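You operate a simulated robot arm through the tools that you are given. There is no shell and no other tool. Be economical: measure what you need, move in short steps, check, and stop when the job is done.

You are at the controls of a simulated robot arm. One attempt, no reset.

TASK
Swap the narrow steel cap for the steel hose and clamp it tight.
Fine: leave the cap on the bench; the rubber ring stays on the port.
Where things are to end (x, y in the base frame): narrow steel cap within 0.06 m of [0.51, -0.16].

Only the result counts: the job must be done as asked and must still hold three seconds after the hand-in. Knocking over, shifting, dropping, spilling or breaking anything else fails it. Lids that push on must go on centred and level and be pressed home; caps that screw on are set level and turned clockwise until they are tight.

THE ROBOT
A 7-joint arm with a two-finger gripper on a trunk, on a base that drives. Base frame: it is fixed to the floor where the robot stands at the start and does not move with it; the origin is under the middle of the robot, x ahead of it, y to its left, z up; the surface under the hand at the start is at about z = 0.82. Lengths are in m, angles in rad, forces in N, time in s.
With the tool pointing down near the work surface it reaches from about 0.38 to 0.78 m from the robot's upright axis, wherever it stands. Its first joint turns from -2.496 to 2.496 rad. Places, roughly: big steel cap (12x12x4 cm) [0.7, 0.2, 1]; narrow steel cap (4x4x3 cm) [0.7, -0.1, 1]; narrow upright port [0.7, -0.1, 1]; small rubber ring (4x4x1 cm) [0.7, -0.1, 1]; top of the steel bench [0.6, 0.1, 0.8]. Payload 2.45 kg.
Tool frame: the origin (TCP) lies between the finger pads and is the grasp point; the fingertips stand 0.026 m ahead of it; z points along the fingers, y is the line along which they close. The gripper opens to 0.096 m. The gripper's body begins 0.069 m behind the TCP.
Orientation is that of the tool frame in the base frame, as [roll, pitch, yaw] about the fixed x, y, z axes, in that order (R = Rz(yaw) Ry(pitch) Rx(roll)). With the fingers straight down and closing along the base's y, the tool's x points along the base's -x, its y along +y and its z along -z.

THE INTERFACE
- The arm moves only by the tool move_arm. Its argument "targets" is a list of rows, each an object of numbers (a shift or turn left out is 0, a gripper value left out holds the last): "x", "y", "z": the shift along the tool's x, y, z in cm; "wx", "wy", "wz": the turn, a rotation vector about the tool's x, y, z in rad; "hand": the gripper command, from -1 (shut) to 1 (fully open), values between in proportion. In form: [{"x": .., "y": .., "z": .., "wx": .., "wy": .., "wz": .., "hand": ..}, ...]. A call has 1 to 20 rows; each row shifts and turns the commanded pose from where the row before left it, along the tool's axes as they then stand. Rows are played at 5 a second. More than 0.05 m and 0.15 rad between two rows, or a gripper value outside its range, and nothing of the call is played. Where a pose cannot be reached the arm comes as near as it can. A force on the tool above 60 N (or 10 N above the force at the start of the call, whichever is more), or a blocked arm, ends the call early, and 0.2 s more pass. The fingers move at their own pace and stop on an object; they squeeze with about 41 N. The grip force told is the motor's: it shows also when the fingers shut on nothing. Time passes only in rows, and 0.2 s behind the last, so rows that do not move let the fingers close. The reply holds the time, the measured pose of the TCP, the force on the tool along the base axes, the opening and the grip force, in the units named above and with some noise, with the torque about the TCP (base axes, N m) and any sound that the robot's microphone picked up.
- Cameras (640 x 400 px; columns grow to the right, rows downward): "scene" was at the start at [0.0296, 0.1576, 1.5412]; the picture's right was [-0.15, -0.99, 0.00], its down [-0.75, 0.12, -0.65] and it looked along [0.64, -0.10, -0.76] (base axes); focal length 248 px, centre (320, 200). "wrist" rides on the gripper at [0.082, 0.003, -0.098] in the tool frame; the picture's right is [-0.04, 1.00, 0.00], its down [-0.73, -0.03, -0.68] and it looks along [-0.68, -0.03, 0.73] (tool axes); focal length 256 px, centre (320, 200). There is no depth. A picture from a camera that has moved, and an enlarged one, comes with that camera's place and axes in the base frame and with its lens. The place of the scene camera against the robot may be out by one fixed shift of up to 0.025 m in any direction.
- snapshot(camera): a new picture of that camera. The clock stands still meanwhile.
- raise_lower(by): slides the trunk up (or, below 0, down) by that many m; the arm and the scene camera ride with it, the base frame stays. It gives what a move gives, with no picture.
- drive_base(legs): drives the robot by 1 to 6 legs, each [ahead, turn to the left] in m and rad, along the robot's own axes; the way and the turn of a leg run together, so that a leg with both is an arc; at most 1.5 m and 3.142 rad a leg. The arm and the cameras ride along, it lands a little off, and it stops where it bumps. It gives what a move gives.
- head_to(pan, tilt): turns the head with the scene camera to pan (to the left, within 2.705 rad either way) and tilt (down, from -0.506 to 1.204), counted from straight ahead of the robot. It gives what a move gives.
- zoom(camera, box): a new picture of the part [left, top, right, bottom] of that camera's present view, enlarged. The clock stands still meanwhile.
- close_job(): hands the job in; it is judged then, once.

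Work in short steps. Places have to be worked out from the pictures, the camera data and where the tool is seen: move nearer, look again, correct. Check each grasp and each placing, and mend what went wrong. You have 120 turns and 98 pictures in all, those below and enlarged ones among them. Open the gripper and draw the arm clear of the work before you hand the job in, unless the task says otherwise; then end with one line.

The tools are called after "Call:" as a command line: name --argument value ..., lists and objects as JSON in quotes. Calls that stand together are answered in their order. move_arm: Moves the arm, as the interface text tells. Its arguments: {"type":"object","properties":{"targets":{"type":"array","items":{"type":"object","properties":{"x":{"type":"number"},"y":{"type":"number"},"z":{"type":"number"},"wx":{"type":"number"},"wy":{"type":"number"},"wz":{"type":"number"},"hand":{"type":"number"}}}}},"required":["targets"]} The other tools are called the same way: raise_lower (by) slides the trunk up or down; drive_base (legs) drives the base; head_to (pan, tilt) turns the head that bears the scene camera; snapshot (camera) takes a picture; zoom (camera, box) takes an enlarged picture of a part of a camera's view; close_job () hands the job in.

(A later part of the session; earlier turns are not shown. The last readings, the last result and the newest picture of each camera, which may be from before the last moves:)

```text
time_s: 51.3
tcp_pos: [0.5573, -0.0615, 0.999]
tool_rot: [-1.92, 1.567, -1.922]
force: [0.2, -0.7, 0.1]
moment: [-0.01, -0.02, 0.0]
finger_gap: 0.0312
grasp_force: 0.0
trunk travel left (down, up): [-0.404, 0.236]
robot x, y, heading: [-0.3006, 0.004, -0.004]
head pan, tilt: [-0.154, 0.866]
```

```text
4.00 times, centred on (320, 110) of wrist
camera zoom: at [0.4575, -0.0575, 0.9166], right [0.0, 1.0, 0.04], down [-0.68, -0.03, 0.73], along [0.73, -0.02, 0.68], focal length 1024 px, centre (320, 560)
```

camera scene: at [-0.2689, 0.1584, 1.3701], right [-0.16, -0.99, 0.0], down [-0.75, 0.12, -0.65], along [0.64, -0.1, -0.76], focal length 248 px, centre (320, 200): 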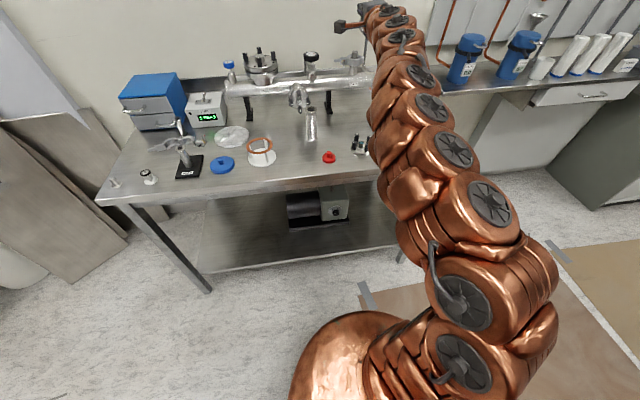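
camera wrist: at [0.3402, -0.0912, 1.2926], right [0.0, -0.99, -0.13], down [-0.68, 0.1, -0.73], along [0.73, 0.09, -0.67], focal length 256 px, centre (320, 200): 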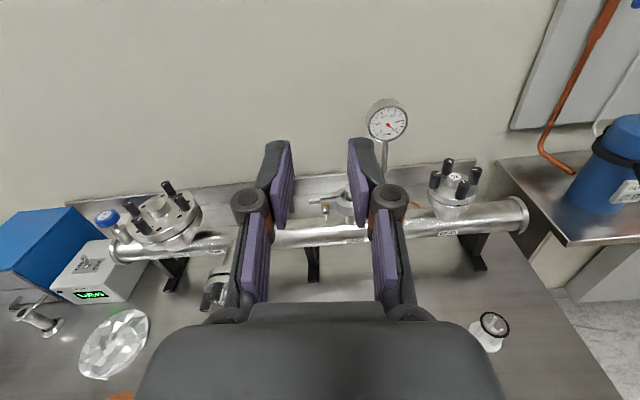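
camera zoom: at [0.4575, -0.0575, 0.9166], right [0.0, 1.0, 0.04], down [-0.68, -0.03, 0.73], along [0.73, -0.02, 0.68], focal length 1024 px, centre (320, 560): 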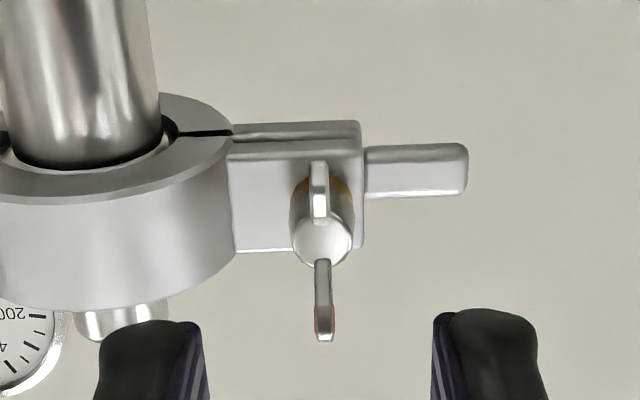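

Aligned. Forward, grip and turn.

Call:
move_arm --targets '[{"z": 4.7}, {"hand": -1}, {}, {}, {"wz": -0.15}, {"wz": -0.15}, {"wz": -0.15}, {"wz": -0.15}, {"wz": -0.15}, {"wz": -0.15}, {"wz": -0.15}, {"wz": -0.15}, {"wz": -0.15}, {"wz": -0.15}, {"wz": -0.15}, {"wz": -0.15}, {"wz": -0.15}, {"wz": -0.15}, {"wz": -0.15}, {"wz": -0.15}]'

Call:
move_arm --targets '[{"wz": -0.15}, {"wz": -0.15}, {"wz": -0.15}, {"wz": -0.15}, {"wz": -0.14}, {}, {"hand": -0.35}, {}, {"z": -4}, {}]'

Call:
zoom --camera "wrist" --box '[240, 60, 400, 160]'

```text
time_s: 54.6
tcp_pos: [0.6051, -0.0476, 0.9956]
tool_rot: [-1.576, -0.139, -1.538]
force: [-35.7, 58.0, -2.3]
moment: [0.22, 0.07, 0.71]
finger_gap: 0.0058
grasp_force: 28.5
trunk travel left (down, up): [-0.404, 0.236]
robot x, y, heading: [-0.3024, 0.0015, 0.002]
head pan, tilt: [-0.154, 0.866]
stopped in row 16: the force on the tool passed its limit at 63 N (the readings are from after the stop); the commanded pose is now the measured one
```

```text
time_s: 55.8
tcp_pos: [0.6057, -0.0451, 0.9896]
tool_rot: [-1.585, -0.852, -1.504]
force: [-33.0, 77.0, -1.1]
moment: [-0.08, -0.04, 0.75]
finger_gap: 0.0
grasp_force: 28.6
trunk travel left (down, up): [-0.404, 0.236]
robot x, y, heading: [-0.3014, 0.0024, 0.013]
head pan, tilt: [-0.154, 0.866]
stopped in row 6: the force on the tool passed its limit at 80 N (the readings are from after the stop); the commanded pose is now the measured one
```

```text
4.00 times, centred on (320, 110) of wrist
camera zoom: at [0.5114, -0.1063, 1.0502], right [0.03, -0.72, -0.69], down [-0.71, 0.47, -0.53], along [0.7, 0.51, -0.5], focal length 1024 px, centre (320, 560)
```

zoom: 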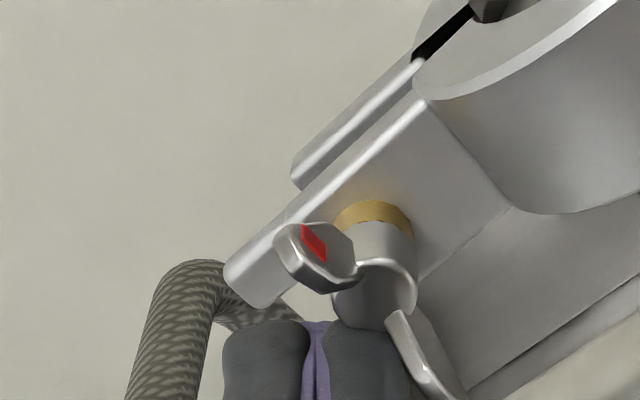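

The grip slipped off the nut and the fingers are now leaning on its side. I back straight off and look.

Call:
move_arm --targets '[{"z": -2}, {"z": -3}, {"z": -3}, {"hand": -0.35}, {}]'

Call:
snapshot --camera "wrist"

```text
time_s: 57.0
tcp_pos: [0.5259, -0.1039, 0.9839]
tool_rot: [-1.598, -0.809, -1.535]
force: [-0.7, -6.9, -1.9]
moment: [0.07, -0.19, 0.6]
finger_gap: 0.0311
grasp_force: 0.0
trunk travel left (down, up): [-0.404, 0.236]
robot x, y, heading: [-0.2962, 0.002, 0.002]
head pan, tilt: [-0.154, 0.866]
```

```text
57 pictures are left
camera wrist: at [0.4295, -0.1632, 1.0424], right [0.0, -0.7, -0.72], down [-0.7, 0.52, -0.5], along [0.72, 0.5, -0.49], focal length 256 px, centre (320, 200)
```

wrist: 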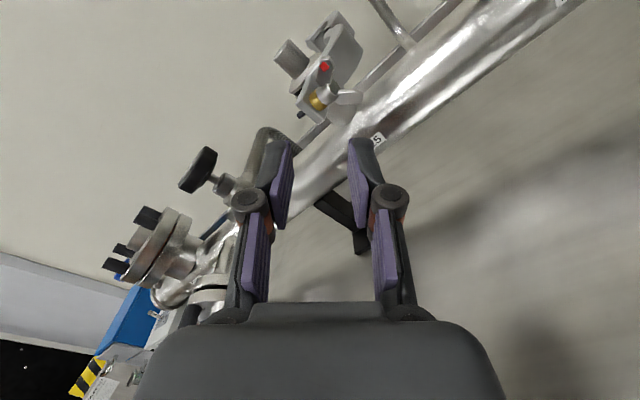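

Call:
zoom --camera "wrist" --box '[240, 0, 400, 130]'

Call:
zoom --camera "scene" --box '[310, 30, 420, 100]'

```text
3.08 times, centred on (320, 65) of wrist
camera zoom: at [0.4295, -0.1632, 1.0424], right [0.0, -0.7, -0.72], down [-0.7, 0.52, -0.5], along [0.72, 0.5, -0.49], focal length 788 px, centre (320, 615)
```

zoom: 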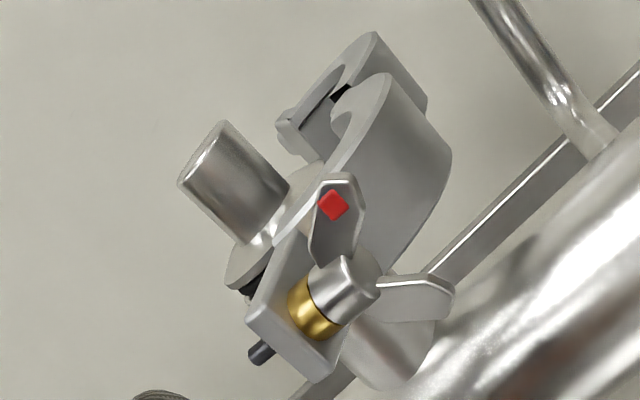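

```text
5.71 times, centred on (365, 65) of scene
camera zoom: at [-0.2701, 0.1461, 1.3721], right [-0.15, -0.99, -0.01], down [-0.75, 0.12, -0.65], along [0.64, -0.09, -0.76], focal length 1417 px, centre (63, 971)
```

zoom: 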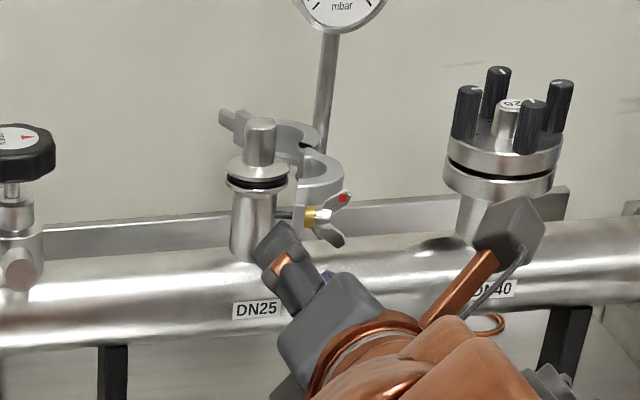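

The clamp has sprung open: its front half swung to the right about the hinge; the cap sits on the ring and port. I retreat a bit more and re-check whether the clamp is stable.

Call:
move_arm --targets '[{"z": -2}, {}]'

Call:
zoom --camera "scene" --box '[330, 30, 390, 80]'

```text
time_s: 57.6
tcp_pos: [0.5075, -0.08, 0.9888]
tool_rot: [-1.595, -0.833, -1.527]
force: [0.4, 1.2, 0.9]
moment: [0.0, 0.0, -0.16]
finger_gap: 0.0314
grasp_force: 0.0
trunk travel left (down, up): [-0.404, 0.236]
robot x, y, heading: [-0.3014, 0.0027, -0.002]
head pan, tilt: [-0.154, 0.866]
```

```text
8.00 times, centred on (360, 55) of scene
camera zoom: at [-0.2707, 0.161, 1.3699], right [-0.15, -0.99, 0.0], down [-0.75, 0.11, -0.65], along [0.64, -0.1, -0.76], focal length 1984 px, centre (0, 1360)
```

zoom: 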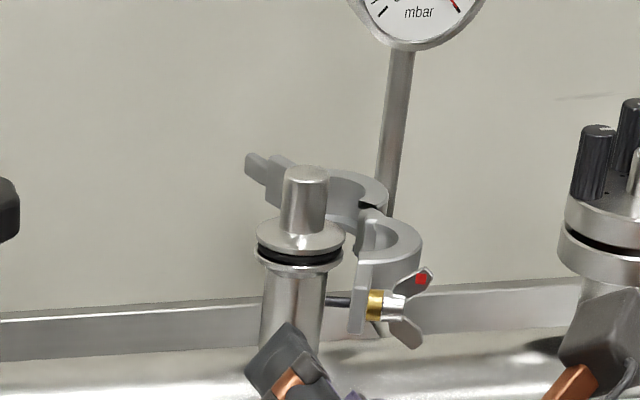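

Stable: the clamp stays open in the same place, cap still on its ring. Next I'll lift the cap from above. I back out, rise, and unwind the wrist.

Call:
move_arm --targets '[{"z": -4}, {"z": -3}, {"x": 2.5, "y": -2.3}, {"x": 2.5, "y": -2.3}, {"wz": 0.15}, {"wz": 0.15}, {"wz": 0.15}, {"wz": 0.15}, {"wz": 0.15}, {"wz": 0.15}, {"wz": 0.15}, {"wz": 0.15}, {"wz": 0.15}, {"wz": 0.15}, {"wz": 0.15}, {"wz": 0.15}, {"wz": 0.15}, {"wz": 0.15}, {"wz": 0.15}, {"wz": 0.15}]'

Call:
snapshot --camera "scene"

```text
time_s: 61.8
tcp_pos: [0.4377, -0.0806, 1.0555]
tool_rot: [-3.066, 1.555, -3.043]
force: [0.0, -0.6, -0.1]
moment: [-0.01, 0.01, 0.01]
finger_gap: 0.0312
grasp_force: 0.0
trunk travel left (down, up): [-0.404, 0.236]
robot x, y, heading: [-0.2982, 0.0008, 0.003]
head pan, tilt: [-0.154, 0.866]
```

```text
53 pictures are left
camera scene: at [-0.2706, 0.1597, 1.3701], right [-0.15, -0.99, 0.0], down [-0.75, 0.12, -0.65], along [0.64, -0.1, -0.76], focal length 248 px, centre (320, 200)
```

scene: 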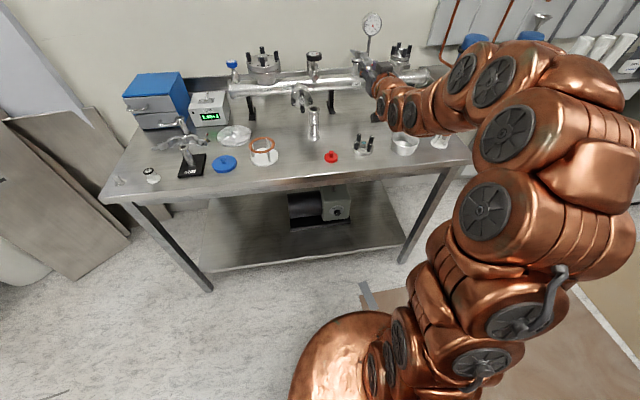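

I rise, retract and turn the tool straight down, ready to bring the base nearer.

Call:
move_arm --targets '[{"x": -4}, {"x": -4}, {"x": -4}, {"z": -4}, {"z": -4}, {"z": -4}, {"z": -4}, {"wy": 0.15, "hand": 0.2}, {"wy": 0.15}, {"wy": 0.15}, {"wy": 0.15}, {"wy": 0.15}, {"wy": 0.15}, {"wy": 0.15}, {"wy": 0.15}, {"wy": 0.15}, {"wy": 0.15}, {"wy": 0.055}, {}]'

Call:
raise_lower --by 0.15

Call:
drive_base --legs '[[0.25, 0]]'

Call:
snapshot --camera "wrist"

```text
time_s: 65.8
tcp_pos: [0.2742, -0.0942, 1.0936]
tool_rot: [-3.139, 0.1, -3.119]
force: [-0.2, 0.5, 0.0]
moment: [0.0, 0.0, -0.02]
finger_gap: 0.0576
grasp_force: 0.0
out of reach, approached as far as the arm can: row 16, 17, 18
trunk travel left (down, up): [-0.404, 0.236]
robot x, y, heading: [-0.299, 0.0008, 0.004]
head pan, tilt: [-0.154, 0.866]
```

```text
time_s: 67.6
tcp_pos: [0.2746, -0.0941, 1.2425]
tool_rot: [-3.138, 0.104, -3.118]
force: [-0.5, 0.3, -0.4]
moment: [0.01, 0.01, -0.01]
finger_gap: 0.0574
grasp_force: 0.1
trunk travel left (down, up): [-0.554, 0.086]
robot x, y, heading: [-0.3005, 0.0026, -0.002]
head pan, tilt: [-0.154, 0.866]
```

```text
time_s: 69.4
tcp_pos: [0.5217, -0.09, 1.244]
tool_rot: [-3.139, 0.104, -3.112]
force: [0.0, -0.1, -0.4]
moment: [0.02, 0.01, -0.02]
finger_gap: 0.0575
grasp_force: 0.1
trunk travel left (down, up): [-0.554, 0.086]
robot x, y, heading: [-0.0545, 0.0061, 0.01]
head pan, tilt: [-0.154, 0.866]
```

```text
52 pictures are left
camera wrist: at [0.4294, -0.0883, 1.3324], right [0.01, 1.0, 0.0], down [0.66, -0.01, 0.75], along [0.75, -0.01, -0.66], focal length 256 px, centre (320, 200)
```

wrist: 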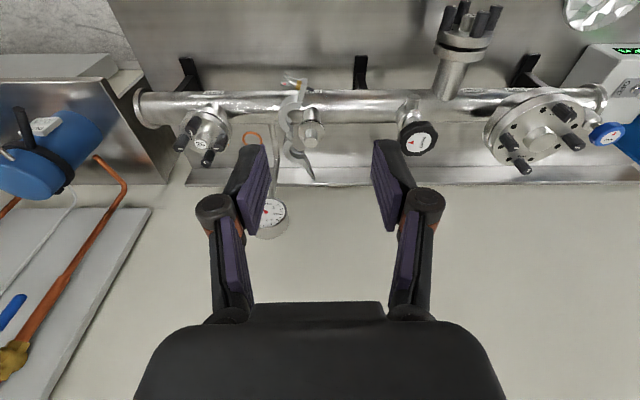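

Call:
zoom --camera "wrist" --box '[260, 60, 356, 190]'

Call:
zoom --camera "scene" --box '[330, 100, 430, 190]'

```text
3.08 times, centred on (308, 125) of wrist
camera zoom: at [0.4294, -0.0883, 1.3324], right [0.01, 1.0, 0.0], down [0.66, -0.01, 0.75], along [0.75, -0.01, -0.66], focal length 788 px, centre (357, 431)
```

zoom: 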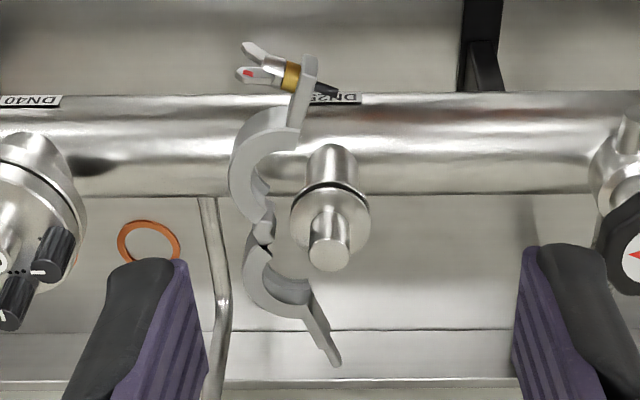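

```text
4.44 times, centred on (380, 145) of scene
camera zoom: at [-0.0262, 0.1608, 1.5201], right [-0.14, -0.99, 0.0], down [-0.75, 0.11, -0.65], along [0.64, -0.09, -0.76], focal length 1102 px, centre (53, 444)
```

zoom: 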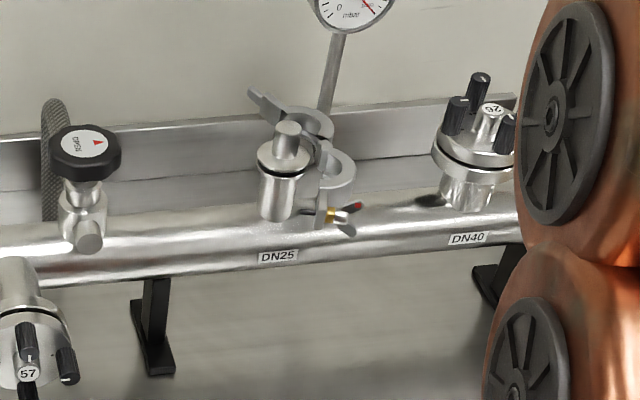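

The clamp is fully open, clear to the right of the cap. I level the tool, move above the cap and turn the fingers to close along x so they stay clear of the clamp.

Call:
move_arm --targets '[{"wy": 0.1}, {"x": -4}, {"x": -4}, {"x": -4}, {"x": -1, "y": -1.4}, {"wz": 0.15}, {"wz": 0.15}, {"wz": 0.15}, {"wz": 0.15}, {"wz": 0.15}, {"wz": 0.15}, {"wz": 0.15}, {"wz": 0.15}, {"wz": 0.15}, {"wz": 0.15}, {"wz": 0.04}, {"z": 4}, {"z": 4}, {}]'

Call:
snapshot --camera "wrist"

```text
time_s: 73.4
tcp_pos: [0.5824, -0.0868, 1.1064]
tool_rot: [3.09, 0.005, 1.631]
force: [-0.3, 0.5, 0.2]
moment: [-0.03, -0.02, 0.01]
finger_gap: 0.0576
grasp_force: 0.0
out of reach, approached as far as the arm can: row 1, 2, 3, 4
trunk travel left (down, up): [-0.554, 0.086]
robot x, y, heading: [-0.0586, 0.0058, 0.013]
head pan, tilt: [-0.154, 0.866]
```

```text
49 pictures are left
camera wrist: at [0.5748, -0.0041, 1.2032], right [1.0, 0.02, 0.05], down [-0.02, -0.73, 0.68], along [0.05, -0.68, -0.73], focal length 256 px, centre (320, 200)
```

wrist: 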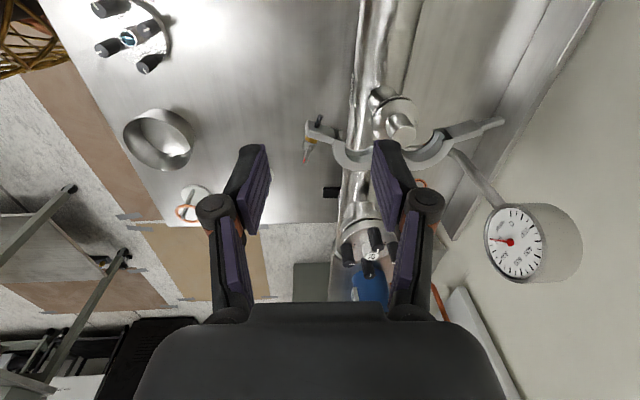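

I trim the tilt and yaw and move over the cap axis (0.653, -0.104).

Call:
move_arm --targets '[{"wx": 0.05, "wz": 0.06}, {"y": 3.5, "x": -0.9}, {"y": 3.5, "x": -0.8}, {"z": 2}, {}]'

Call:
snapshot --camera "wrist"

```text
time_s: 74.6
tcp_pos: [0.6303, -0.0988, 1.0865]
tool_rot: [3.139, 0.002, 1.571]
force: [0.9, -0.3, -0.1]
moment: [0.03, 0.01, 0.0]
finger_gap: 0.0576
grasp_force: 0.0
out of reach, approached as far as the arm can: row 3
trunk travel left (down, up): [-0.554, 0.086]
robot x, y, heading: [-0.0537, -0.0003, 0.01]
head pan, tilt: [-0.154, 0.866]
```

```text
48 pictures are left
camera wrist: at [0.631, -0.0161, 1.1834], right [1.0, -0.04, 0.0], down [-0.03, -0.73, 0.68], along [-0.03, -0.68, -0.73], focal length 256 px, centre (320, 200)
```

wrist: 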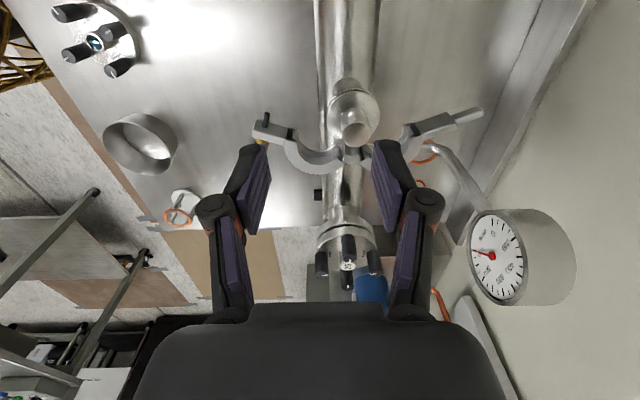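

At the reach edge; I drive 6 cm nearer.

Call:
drive_base --legs '[[0.06, 0]]'

```text
time_s: 75.5
tcp_pos: [0.6892, -0.0982, 1.0858]
tool_rot: [3.137, 0.003, 1.574]
force: [0.8, 0.6, -0.1]
moment: [-0.02, -0.02, -0.02]
finger_gap: 0.0575
grasp_force: 0.0
trunk travel left (down, up): [-0.554, 0.086]
robot x, y, heading: [0.0049, 0.0042, 0.008]
head pan, tilt: [-0.154, 0.866]
```

Call:
move_arm --targets '[{"y": -3.7, "x": -0.4}, {"z": 3}, {}]'

Call:
snapshot --camera "wrist"

```text
time_s: 76.3
tcp_pos: [0.6519, -0.1019, 1.0567]
tool_rot: [3.139, 0.003, 1.572]
force: [1.4, 0.3, 0.3]
moment: [-0.01, -0.01, 0.02]
finger_gap: 0.0575
grasp_force: 0.0
trunk travel left (down, up): [-0.554, 0.086]
robot x, y, heading: [0.0083, 0.0018, 0.008]
head pan, tilt: [-0.154, 0.866]
```

```text
47 pictures are left
camera wrist: at [0.6538, -0.0195, 1.1542], right [1.0, -0.04, 0.0], down [-0.03, -0.73, 0.68], along [-0.02, -0.68, -0.73], focal length 256 px, centre (320, 200)
```

wrist: 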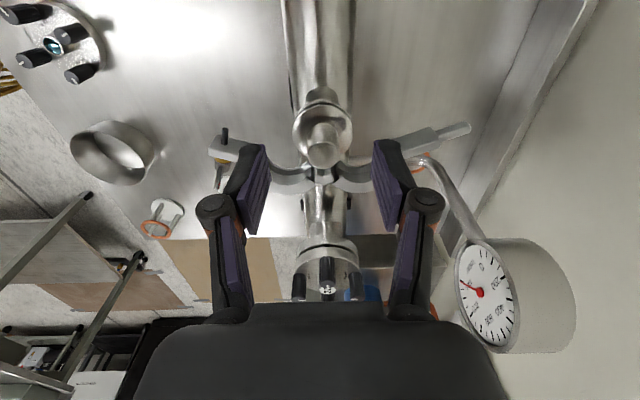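

Centred over the knob. Down 2.6 cm and close.

Call:
move_arm --targets '[{"z": 2.6, "x": -0.15}, {}, {"hand": -1}, {}, {}, {}, {}]'

Call:
snapshot --camera "wrist"

```text
time_s: 77.9
tcp_pos: [0.6527, -0.1028, 1.0305]
tool_rot: [3.139, 0.004, 1.573]
force: [7.7, 0.3, 7.7]
moment: [-0.01, -0.24, 0.01]
finger_gap: 0.0185
grasp_force: 41.0
trunk travel left (down, up): [-0.554, 0.086]
robot x, y, heading: [0.0103, 0.0055, 0.01]
head pan, tilt: [-0.154, 0.866]
```

```text
46 pictures are left
camera wrist: at [0.655, -0.0199, 1.1284], right [1.0, -0.04, 0.0], down [-0.03, -0.73, 0.68], along [-0.02, -0.68, -0.73], focal length 256 px, centre (320, 200)
```

wrist: 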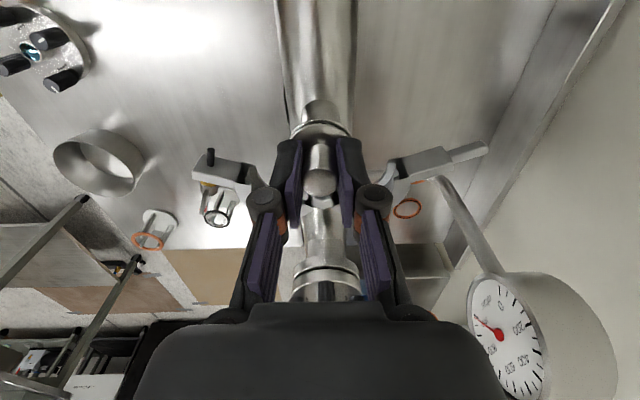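

Knob gripped (18.5 mm). Lift straight up slowly and check the ring stays.

Call:
move_arm --targets '[{"z": -1}, {"z": -2}, {"z": -3}, {}]'

Call:
snapshot --camera "wrist"

```text
time_s: 78.9
tcp_pos: [0.6539, -0.1033, 1.0897]
tool_rot: [3.139, 0.004, 1.571]
force: [-0.6, 0.4, -0.7]
moment: [-0.02, 0.0, 0.01]
finger_gap: 0.0187
grasp_force: 40.8
trunk travel left (down, up): [-0.554, 0.086]
robot x, y, heading: [0.0087, -0.0002, 0.013]
head pan, tilt: [-0.154, 0.866]
```

```text
45 pictures are left
camera wrist: at [0.6562, -0.0204, 1.1877], right [1.0, -0.04, 0.0], down [-0.03, -0.73, 0.68], along [-0.02, -0.68, -0.73], focal length 256 px, centre (320, 200)
```

wrist: 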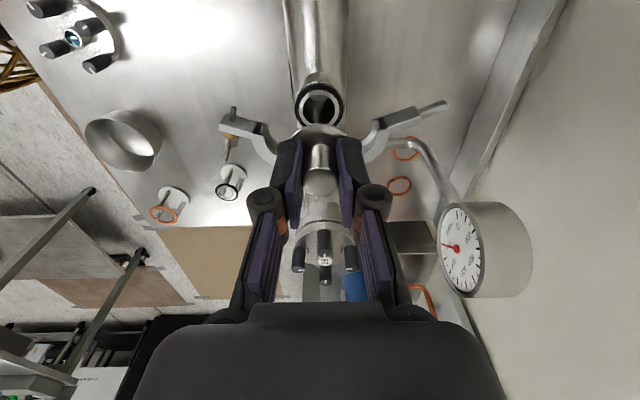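

Ring stays on the port, cap is in hand. I carry it over (0.51, -0.16) and lower toward the bench.

Call:
move_arm --targets '[{"z": -2}, {"y": -4}, {"y": -4}, {"y": -3.2}, {"y": -3.2}, {"x": -3}, {"x": -2.7}, {"z": 4}, {"z": 4}, {"z": 4}, {"z": 4}, {"z": 4}, {}]'

Call:
snapshot --camera "wrist"

```text
time_s: 81.7
tcp_pos: [0.509, -0.1628, 0.9115]
tool_rot: [3.138, 0.003, 1.573]
force: [0.0, 0.9, -0.5]
moment: [0.02, -0.03, -0.01]
finger_gap: 0.0184
grasp_force: 40.6
trunk travel left (down, up): [-0.554, 0.086]
robot x, y, heading: [0.0033, 0.0014, 0.005]
head pan, tilt: [-0.154, 0.866]
```

```text
44 pictures are left
camera wrist: at [0.511, -0.0803, 1.0084], right [1.0, -0.04, 0.0], down [-0.03, -0.73, 0.68], along [-0.02, -0.68, -0.73], focal length 256 px, centre (320, 200)
```

wrist: 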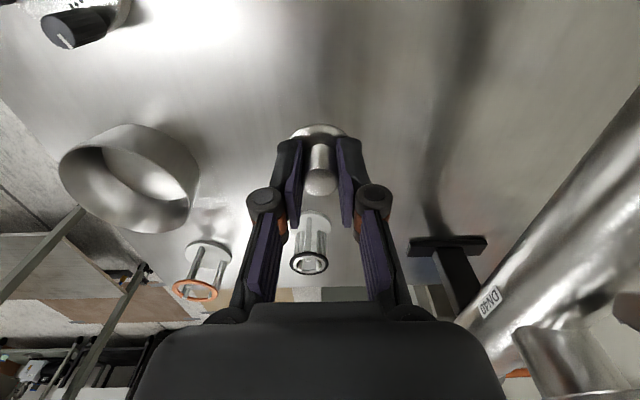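

Clear below. I lower to contact in small steps.

Call:
move_arm --targets '[{"z": 3}, {"z": 1.5}, {"z": 0.5}, {"z": 0.4}, {"z": 0.3}, {}]'

```text
time_s: 83.1
tcp_pos: [0.5082, -0.1612, 0.8522]
tool_rot: [3.141, 0.004, 1.572]
force: [0.4, -0.4, -0.8]
moment: [0.0, 0.0, 0.02]
finger_gap: 0.0183
grasp_force: 40.7
trunk travel left (down, up): [-0.554, 0.086]
robot x, y, heading: [0.0063, 0.0042, 0.012]
head pan, tilt: [-0.154, 0.866]
```

Call:
move_arm --targets '[{"z": 0.2}, {"z": 0.2}, {}]'

Call:
zoom --camera "wrist" --box '[260, 100, 380, 200]'

```text
time_s: 83.9
tcp_pos: [0.509, -0.1614, 0.8492]
tool_rot: [3.135, 0.006, 1.573]
force: [-4.5, 0.7, 44.7]
moment: [0.21, 0.18, -0.01]
finger_gap: 0.0185
grasp_force: 40.6
trunk travel left (down, up): [-0.554, 0.086]
robot x, y, heading: [0.0064, 0.0027, 0.009]
head pan, tilt: [-0.154, 0.866]
```

```text
4.00 times, centred on (320, 150) of wrist
camera zoom: at [0.5107, -0.0786, 0.9483], right [1.0, -0.04, 0.01], down [-0.03, -0.73, 0.68], along [-0.02, -0.68, -0.73], focal length 1024 px, centre (320, 400)
```

zoom: 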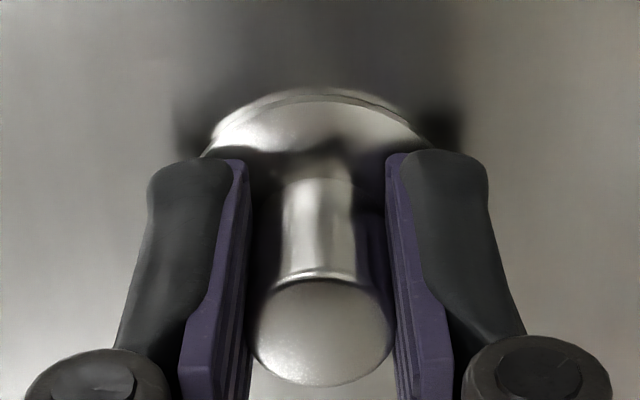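

On the bench (contact 45 N). I ease off, open and withdraw upward.

Call:
move_arm --targets '[{"z": -0.25}, {"hand": -0.3}, {}, {"hand": 0.2}, {}, {"z": -3}, {"z": -4}, {"z": -4}, {"z": -4}, {"z": -4}, {}]'

Call:
snapshot --camera "wrist"

```text
time_s: 86.3
tcp_pos: [0.5088, -0.1595, 1.0415]
tool_rot: [3.137, 0.003, 1.571]
force: [-0.8, 0.5, -1.0]
moment: [-0.03, 0.04, -0.02]
finger_gap: 0.0576
grasp_force: 0.0
trunk travel left (down, up): [-0.554, 0.086]
robot x, y, heading: [0.0103, 0.0043, 0.007]
head pan, tilt: [-0.154, 0.866]
```

```text
42 pictures are left
camera wrist: at [0.5114, -0.0769, 1.1391], right [1.0, -0.04, 0.0], down [-0.03, -0.73, 0.68], along [-0.02, -0.68, -0.73], focal length 256 px, centre (320, 200)
```

wrist: 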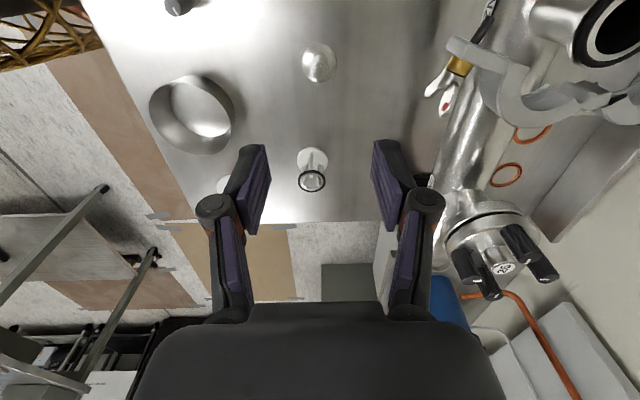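

Cap stands upright at about (0.51, -0.16). Now the hose: I turn the fingers back to close along y and move above it.

Call:
move_arm --targets '[{"wz": -0.15, "hand": 0.7}, {"wz": -0.15}, {"wz": -0.15}, {"wz": -0.15}, {"wz": -0.15}, {"wz": -0.15}, {"wz": -0.15}, {"wz": -0.15}, {"wz": -0.15}, {"wz": -0.15}, {"wz": -0.071}, {"y": 4, "x": 1}, {"y": 4, "x": 1}, {"y": 4, "x": 1}, {"y": 4, "x": 1}, {"y": 4, "x": 1}, {"y": 4, "x": 0.7}, {}]'

Call:
snapshot --camera "wrist"

```text
time_s: 90.1
tcp_pos: [0.4494, 0.0785, 1.0402]
tool_rot: [-3.138, 0.001, 3.14]
force: [-0.3, 0.4, 0.8]
moment: [-0.02, 0.02, -0.04]
finger_gap: 0.0817
grasp_force: 0.1
trunk travel left (down, up): [-0.554, 0.086]
robot x, y, heading: [0.0066, 0.0044, 0.005]
head pan, tilt: [-0.154, 0.866]
```

```text
41 pictures are left
camera wrist: at [0.3678, 0.0843, 1.1374], right [0.04, 1.0, 0.0], down [0.73, -0.03, 0.68], along [0.68, -0.03, -0.73], focal length 256 px, centre (320, 200)
```

wrist: 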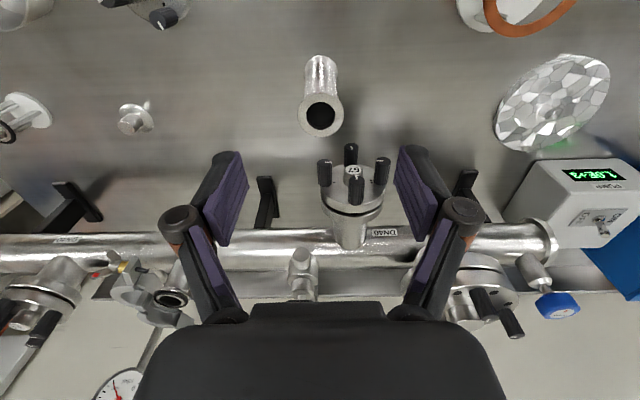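

Hose top near (0.458, 0.081). I descend over it, check, then grip.

Call:
move_arm --targets '[{"x": -0.7, "y": 0.25}, {"z": 4}, {"z": 4}, {"z": 4}, {"z": 3.1}, {}, {"hand": -1}, {}, {}, {}, {}]'

Call:
snapshot --camera "wrist"

```text
time_s: 92.5
tcp_pos: [0.4606, 0.0809, 0.8889]
tool_rot: [-3.139, 0.003, -3.141]
force: [1.1, -0.2, 0.7]
moment: [0.01, -0.05, -0.02]
finger_gap: 0.0311
grasp_force: 41.4
trunk travel left (down, up): [-0.554, 0.086]
robot x, y, heading: [0.0057, 0.0021, 0.007]
head pan, tilt: [-0.154, 0.866]
```

```text
40 pictures are left
camera wrist: at [0.3768, 0.0867, 0.9861], right [0.04, 1.0, 0.0], down [0.73, -0.03, 0.68], along [0.68, -0.03, -0.73], focal length 256 px, centre (320, 200)
```

wrist: 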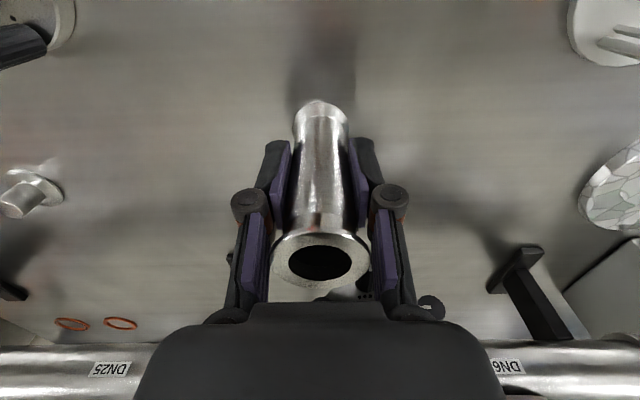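

Gripped (31 mm). The hose axis is about 4 mm nearer than the TCP in x. I lift it, then carry it over: first sideways, then forward.

Call:
move_arm --targets '[{"z": -2}, {"z": -4}, {"z": -4}, {"z": -4}, {"z": -4}, {"z": -4}, {"z": -1}, {"y": -4}, {"y": -4}, {"y": -4}, {"y": -4}, {"y": -2.3}, {"x": -4}, {"x": -4}, {"x": -4}, {}]'

Call:
snapshot --camera "wrist"

```text
time_s: 95.9
tcp_pos: [0.5797, -0.1016, 1.1198]
tool_rot: [-3.138, 0.001, -3.141]
force: [-0.4, 0.2, -2.2]
moment: [0.02, 0.01, -0.01]
finger_gap: 0.0314
grasp_force: 41.3
trunk travel left (down, up): [-0.554, 0.086]
robot x, y, heading: [0.0098, 0.0014, 0.009]
head pan, tilt: [-0.154, 0.866]
```

```text
39 pictures are left
camera wrist: at [0.4967, -0.0974, 1.2167], right [0.04, 1.0, 0.0], down [0.73, -0.03, 0.68], along [0.68, -0.03, -0.73], focal length 256 px, centre (320, 200)
```

wrist: 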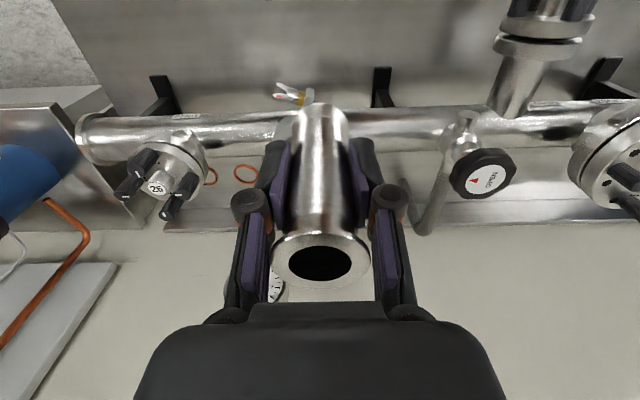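

Call:
move_arm --targets '[{"x": -4}, {"x": -3.8}, {"z": 2}, {"z": 1.5}, {}]'

Call:
snapshot --camera "scene"

Call:
snapshot --camera "wrist"

```text
time_s: 97.1
tcp_pos: [0.6566, -0.1002, 1.0863]
tool_rot: [-3.138, 0.004, 3.141]
force: [1.4, 0.3, -2.0]
moment: [0.02, 0.01, -0.02]
finger_gap: 0.0312
grasp_force: 41.0
trunk travel left (down, up): [-0.554, 0.086]
robot x, y, heading: [0.0069, 0.0043, 0.01]
head pan, tilt: [-0.154, 0.866]
```

```text
38 pictures are left
camera scene: at [0.0345, 0.1614, 1.5201], right [-0.14, -0.99, 0.0], down [-0.75, 0.11, -0.65], along [0.64, -0.09, -0.76], focal length 248 px, centre (320, 200)
```

scene: 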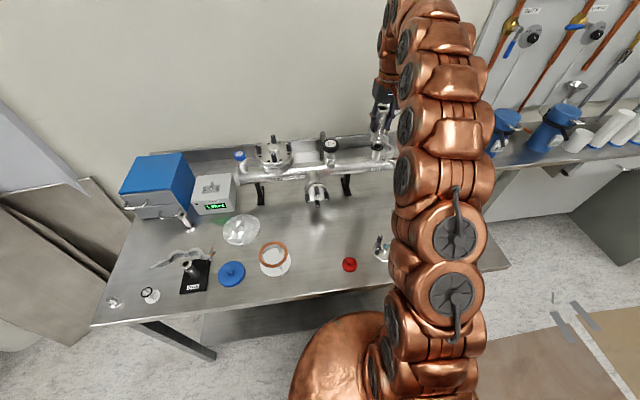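

```text
37 pictures are left
camera wrist: at [0.5743, -0.0967, 1.1842], right [0.04, 1.0, 0.0], down [0.73, -0.03, 0.68], along [0.68, -0.03, -0.73], focal length 256 px, centre (320, 200)
```

wrist: 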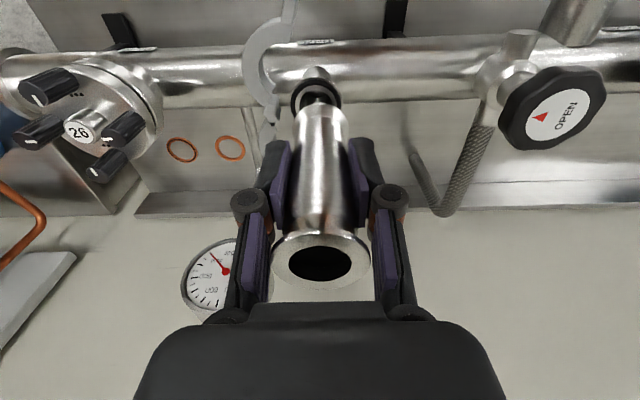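

Call:
zoom --camera "wrist" --box '[260, 60, 380, 160]'

Call:
zoom --camera "scene" --box '[350, 95, 410, 170]'

```text
4.00 times, centred on (320, 110) of wrist
camera zoom: at [0.5743, -0.0967, 1.1842], right [0.04, 1.0, 0.0], down [0.73, -0.03, 0.68], along [0.68, -0.03, -0.73], focal length 1024 px, centre (320, 560)
```

zoom: 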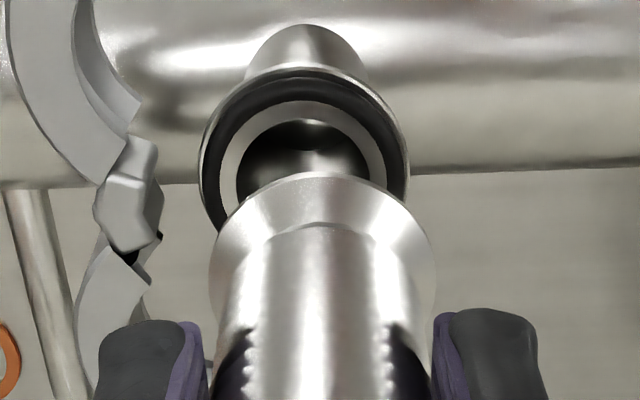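

```text
5.33 times, centred on (380, 132) of scene
camera zoom: at [0.0345, 0.1614, 1.5201], right [-0.14, -0.99, 0.0], down [-0.75, 0.11, -0.65], along [0.64, -0.09, -0.76], focal length 1323 px, centre (0, 560)
```

zoom: 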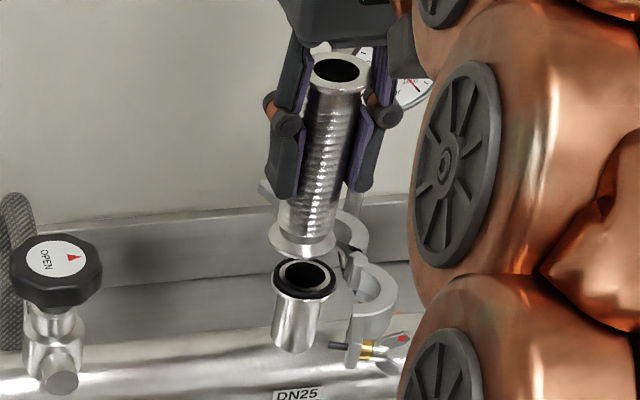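

Comparing the hose flange with the port in both views, the hose must go about 3 mm to -y and roughly 6+ mm back (-x). I shift and re-check.

Call:
move_arm --targets '[{"x": 0.6, "y": -0.3}, {}]'

Call:
zoom --camera "wrist" --box '[260, 60, 380, 160]'

Call:
zoom --camera "scene" --box '[368, 120, 400, 160]'

```text
time_s: 97.7
tcp_pos: [0.6515, -0.1045, 1.0854]
tool_rot: [-3.14, 0.001, 3.141]
force: [0.5, -0.5, -2.7]
moment: [-0.04, 0.02, 0.02]
finger_gap: 0.0308
grasp_force: 40.4
trunk travel left (down, up): [-0.554, 0.086]
robot x, y, heading: [0.0067, 0.0051, 0.011]
head pan, tilt: [-0.154, 0.866]
```

```text
4.00 times, centred on (320, 110) of wrist
camera zoom: at [0.568, -0.0998, 1.1842], right [0.04, 1.0, 0.0], down [0.73, -0.03, 0.68], along [0.68, -0.03, -0.73], focal length 1024 px, centre (320, 560)
```

zoom: 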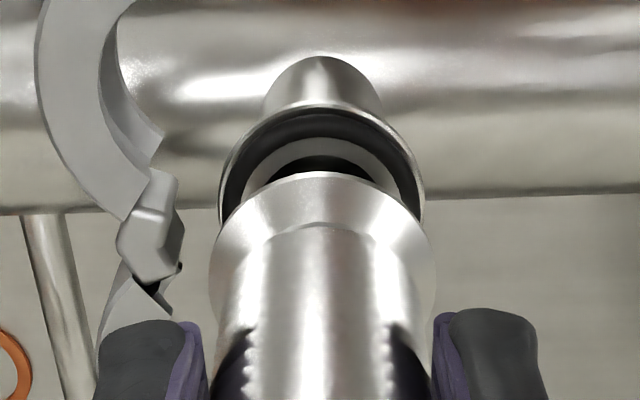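

```text
10.00 times, centred on (384, 140) of scene
camera zoom: at [0.0345, 0.1614, 1.5201], right [-0.14, -0.99, 0.0], down [-0.75, 0.11, -0.65], along [0.64, -0.09, -0.76], focal length 2480 px, centre (-320, 800)
```

zoom: 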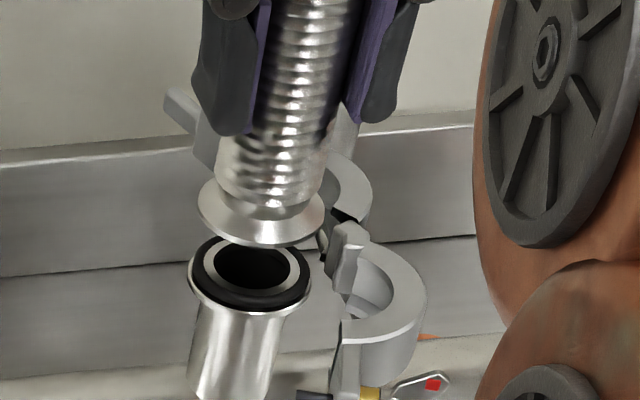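

y is now aligned; the hose is still ~4 mm too far in x. I shift 3.5 mm back and lower 1.2 cm for a closer comparison.

Call:
move_arm --targets '[{"x": 0.35}, {"z": 1.1}, {}]'

Call:
zoom --camera "wrist" --box '[260, 60, 380, 160]'

Call:
zoom --camera "scene" --box '[368, 120, 400, 160]'

```text
time_s: 98.5
tcp_pos: [0.6481, -0.1042, 1.0738]
tool_rot: [-3.138, 0.004, 3.139]
force: [-0.1, 0.2, -1.8]
moment: [-0.01, 0.04, 0.0]
finger_gap: 0.031
grasp_force: 40.9
trunk travel left (down, up): [-0.554, 0.086]
robot x, y, heading: [0.0076, 0.0042, 0.011]
head pan, tilt: [-0.154, 0.866]
```

```text
4.00 times, centred on (320, 110) of wrist
camera zoom: at [0.5649, -0.0999, 1.1723], right [0.04, 1.0, 0.0], down [0.73, -0.03, 0.68], along [0.68, -0.03, -0.73], focal length 1024 px, centre (320, 560)
```

zoom: 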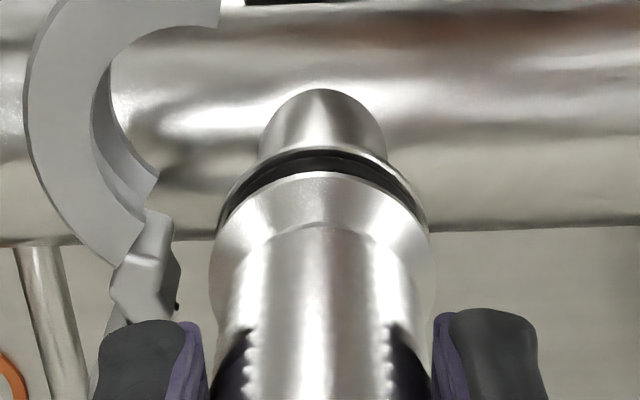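

```text
10.00 times, centred on (384, 140) of scene
camera zoom: at [0.0345, 0.1614, 1.5201], right [-0.14, -0.99, 0.0], down [-0.75, 0.11, -0.65], along [0.64, -0.09, -0.76], focal length 2480 px, centre (-320, 800)
```

zoom: 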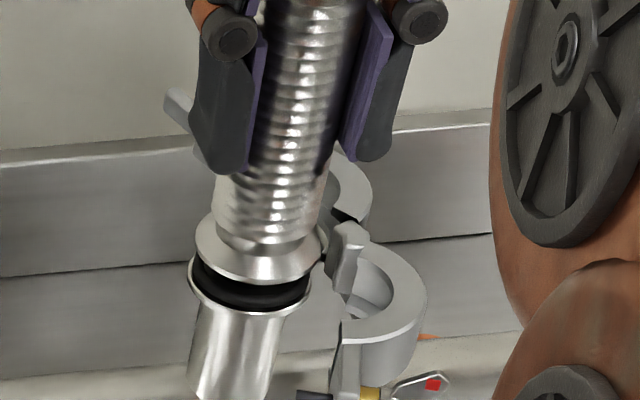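

Both views now agree within about 1 mm. I lower gently until it seats.

Call:
move_arm --targets '[{"z": 0.3}, {"z": 0.2}, {"z": 0.15}, {}]'

Call:
zoom --camera "scene" --box '[368, 120, 400, 160]'

```text
time_s: 99.5
tcp_pos: [0.6473, -0.105, 1.069]
tool_rot: [-3.137, 0.004, -3.141]
force: [4.4, -2.2, 2.3]
moment: [-0.13, -0.29, -0.04]
finger_gap: 0.0313
grasp_force: 41.4
trunk travel left (down, up): [-0.554, 0.086]
robot x, y, heading: [0.0133, -0.0003, 0.013]
head pan, tilt: [-0.154, 0.866]
```

```text
10.00 times, centred on (384, 140) of scene
camera zoom: at [0.0346, 0.1612, 1.5202], right [-0.14, -0.99, 0.0], down [-0.75, 0.11, -0.65], along [0.64, -0.09, -0.76], focal length 2480 px, centre (-320, 800)
```

zoom: 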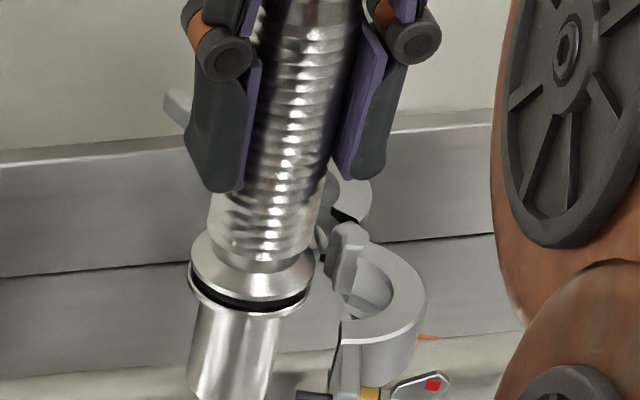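

Seating; side forces suggest a 1 mm shift +x/-y. I ease that way and press down slightly.

Call:
move_arm --targets '[{"x": -0.12, "y": -0.06}, {"z": 0.15}, {"z": 0.15}, {}]'

Call:
zoom --camera "scene" --box '[368, 120, 400, 160]'

```text
time_s: 100.5
tcp_pos: [0.6476, -0.104, 1.0671]
tool_rot: [-3.136, 0.007, -3.141]
force: [3.5, -0.7, 30.0]
moment: [0.01, -0.35, -0.01]
finger_gap: 0.0311
grasp_force: 41.1
trunk travel left (down, up): [-0.554, 0.086]
robot x, y, heading: [0.0078, 0.0034, 0.011]
head pan, tilt: [-0.154, 0.866]
```

```text
10.00 times, centred on (384, 140) of scene
camera zoom: at [0.033, 0.1617, 1.5204], right [-0.14, -0.99, 0.0], down [-0.75, 0.11, -0.65], along [0.64, -0.09, -0.76], focal length 2480 px, centre (-320, 800)
```

zoom: 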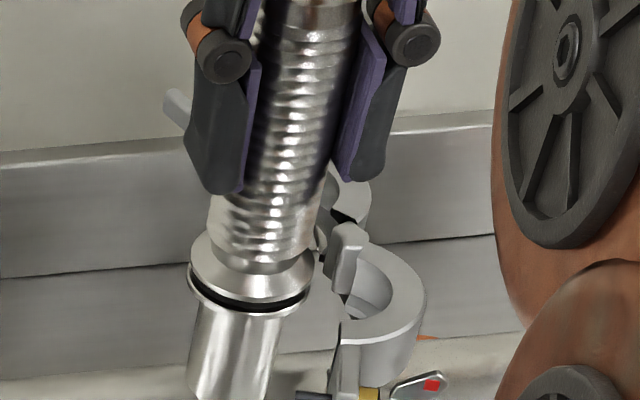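

Seated (30 N at z 1.067). I relax, open, and withdraw straight up past the hose's top.

Call:
move_arm --targets '[{"z": -0.15}, {"hand": -0.2}, {}, {"hand": 0.5}, {}, {}]'

Call:
move_arm --targets '[{"z": -2}, {"z": -3}, {"z": -3}, {"z": -2}, {}]'

Call:
snapshot --camera "wrist"

Call:
zoom --camera "scene" --box '[358, 100, 406, 160]'

```text
time_s: 101.9
tcp_pos: [0.6478, -0.1048, 1.0669]
tool_rot: [-3.137, 0.002, -3.141]
force: [0.2, 0.2, 0.4]
moment: [0.0, 0.02, -0.02]
finger_gap: 0.0718
grasp_force: 0.0
trunk travel left (down, up): [-0.554, 0.086]
robot x, y, heading: [0.005, 0.0026, 0.013]
head pan, tilt: [-0.154, 0.866]
```

```text
time_s: 103.1
tcp_pos: [0.6481, -0.1044, 1.1565]
tool_rot: [-3.138, 0.002, -3.14]
force: [0.5, -0.8, -1.1]
moment: [-0.01, -0.02, -0.03]
finger_gap: 0.072
grasp_force: 0.1
out of reach, approached as far as the arm can: row 4
trunk travel left (down, up): [-0.554, 0.086]
robot x, y, heading: [0.0114, 0.0044, 0.008]
head pan, tilt: [-0.154, 0.866]
```

```text
28 pictures are left
camera wrist: at [0.5656, -0.0999, 1.2545], right [0.04, 1.0, 0.0], down [0.73, -0.03, 0.68], along [0.68, -0.03, -0.73], focal length 256 px, centre (320, 200)
```

wrist: 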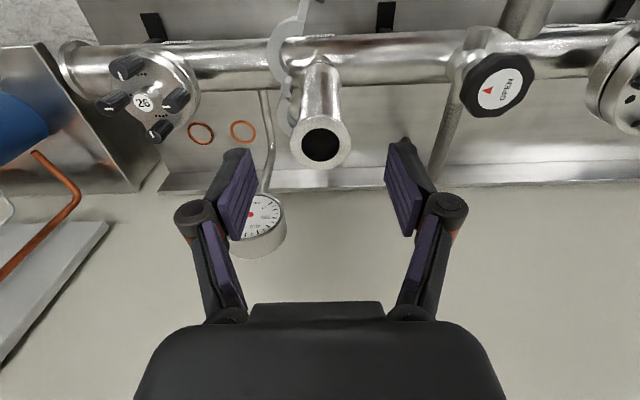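

```text
6.67 times, centred on (382, 130) of scene
camera zoom: at [0.0344, 0.1614, 1.5201], right [-0.14, -0.99, 0.0], down [-0.75, 0.11, -0.65], along [0.64, -0.09, -0.76], focal length 1654 px, centre (-93, 667)
```

zoom: 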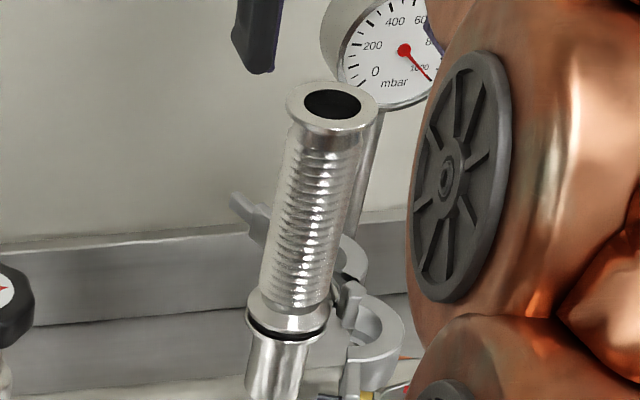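

The hose is seated and upright. Now the clamp: I'll use the closed fingers, tilted forward, as a pusher on the outside of the front half. First back off, shut the fingers, tilt, and come down to the right of the front half.

Call:
move_arm --targets '[{"x": 4, "hand": -1}, {"x": 4}, {"y": -4}, {"y": -3.5}, {"wy": -0.15}, {"wy": -0.15}, {"wy": -0.15}, {"wy": -0.15}, {"x": 2.2, "z": 4.5}, {"x": 2.2, "z": 4.5}, {}]'

Call:
snapshot --camera "wrist"

```text
time_s: 105.5
tcp_pos: [0.5823, -0.181, 1.0563]
tool_rot: [-3.137, 0.6, -3.139]
force: [-0.6, -0.2, -0.6]
moment: [0.01, -0.04, -0.02]
finger_gap: 0.0
grasp_force: 28.2
trunk travel left (down, up): [-0.554, 0.086]
robot x, y, heading: [0.0056, 0.0028, 0.008]
head pan, tilt: [-0.154, 0.866]
```

```text
26 pictures are left
camera wrist: at [0.4595, -0.1761, 1.0913], right [0.03, 1.0, 0.02], down [0.22, -0.03, 0.98], along [0.98, -0.03, -0.22], focal length 256 px, centre (320, 200)
```

wrist: 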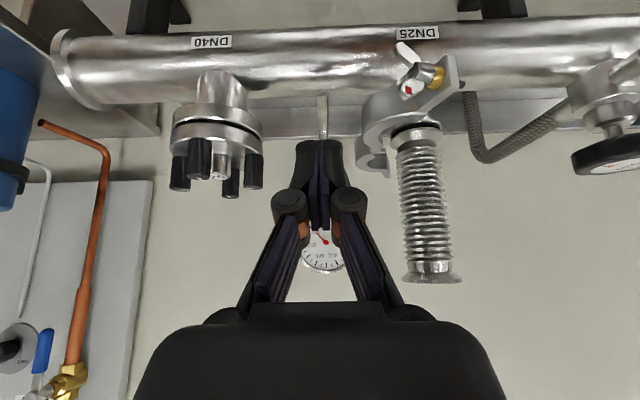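

Clear. I lower the fingertips to clamp height beside the ring.

Call:
move_arm --targets '[{"x": 0.8, "z": 2.5}, {"x": 0.7, "z": 2.5}, {}]'

Call:
snapshot --camera "wrist"

```text
time_s: 106.3
tcp_pos: [0.5998, -0.1786, 1.0061]
tool_rot: [-3.136, 0.603, -3.138]
force: [-0.3, -0.4, 0.3]
moment: [-0.02, 0.0, 0.0]
finger_gap: 0.0001
grasp_force: 28.8
trunk travel left (down, up): [-0.554, 0.086]
robot x, y, heading: [0.0056, 0.0061, 0.011]
head pan, tilt: [-0.154, 0.866]
```

```text
25 pictures are left
camera wrist: at [0.4756, -0.1747, 1.0405], right [0.03, 1.0, 0.02], down [0.22, -0.03, 0.98], along [0.97, -0.03, -0.22], focal length 256 px, centre (320, 200)
```

wrist: 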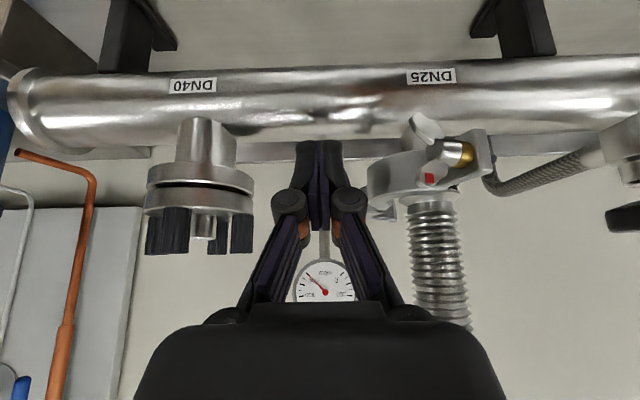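

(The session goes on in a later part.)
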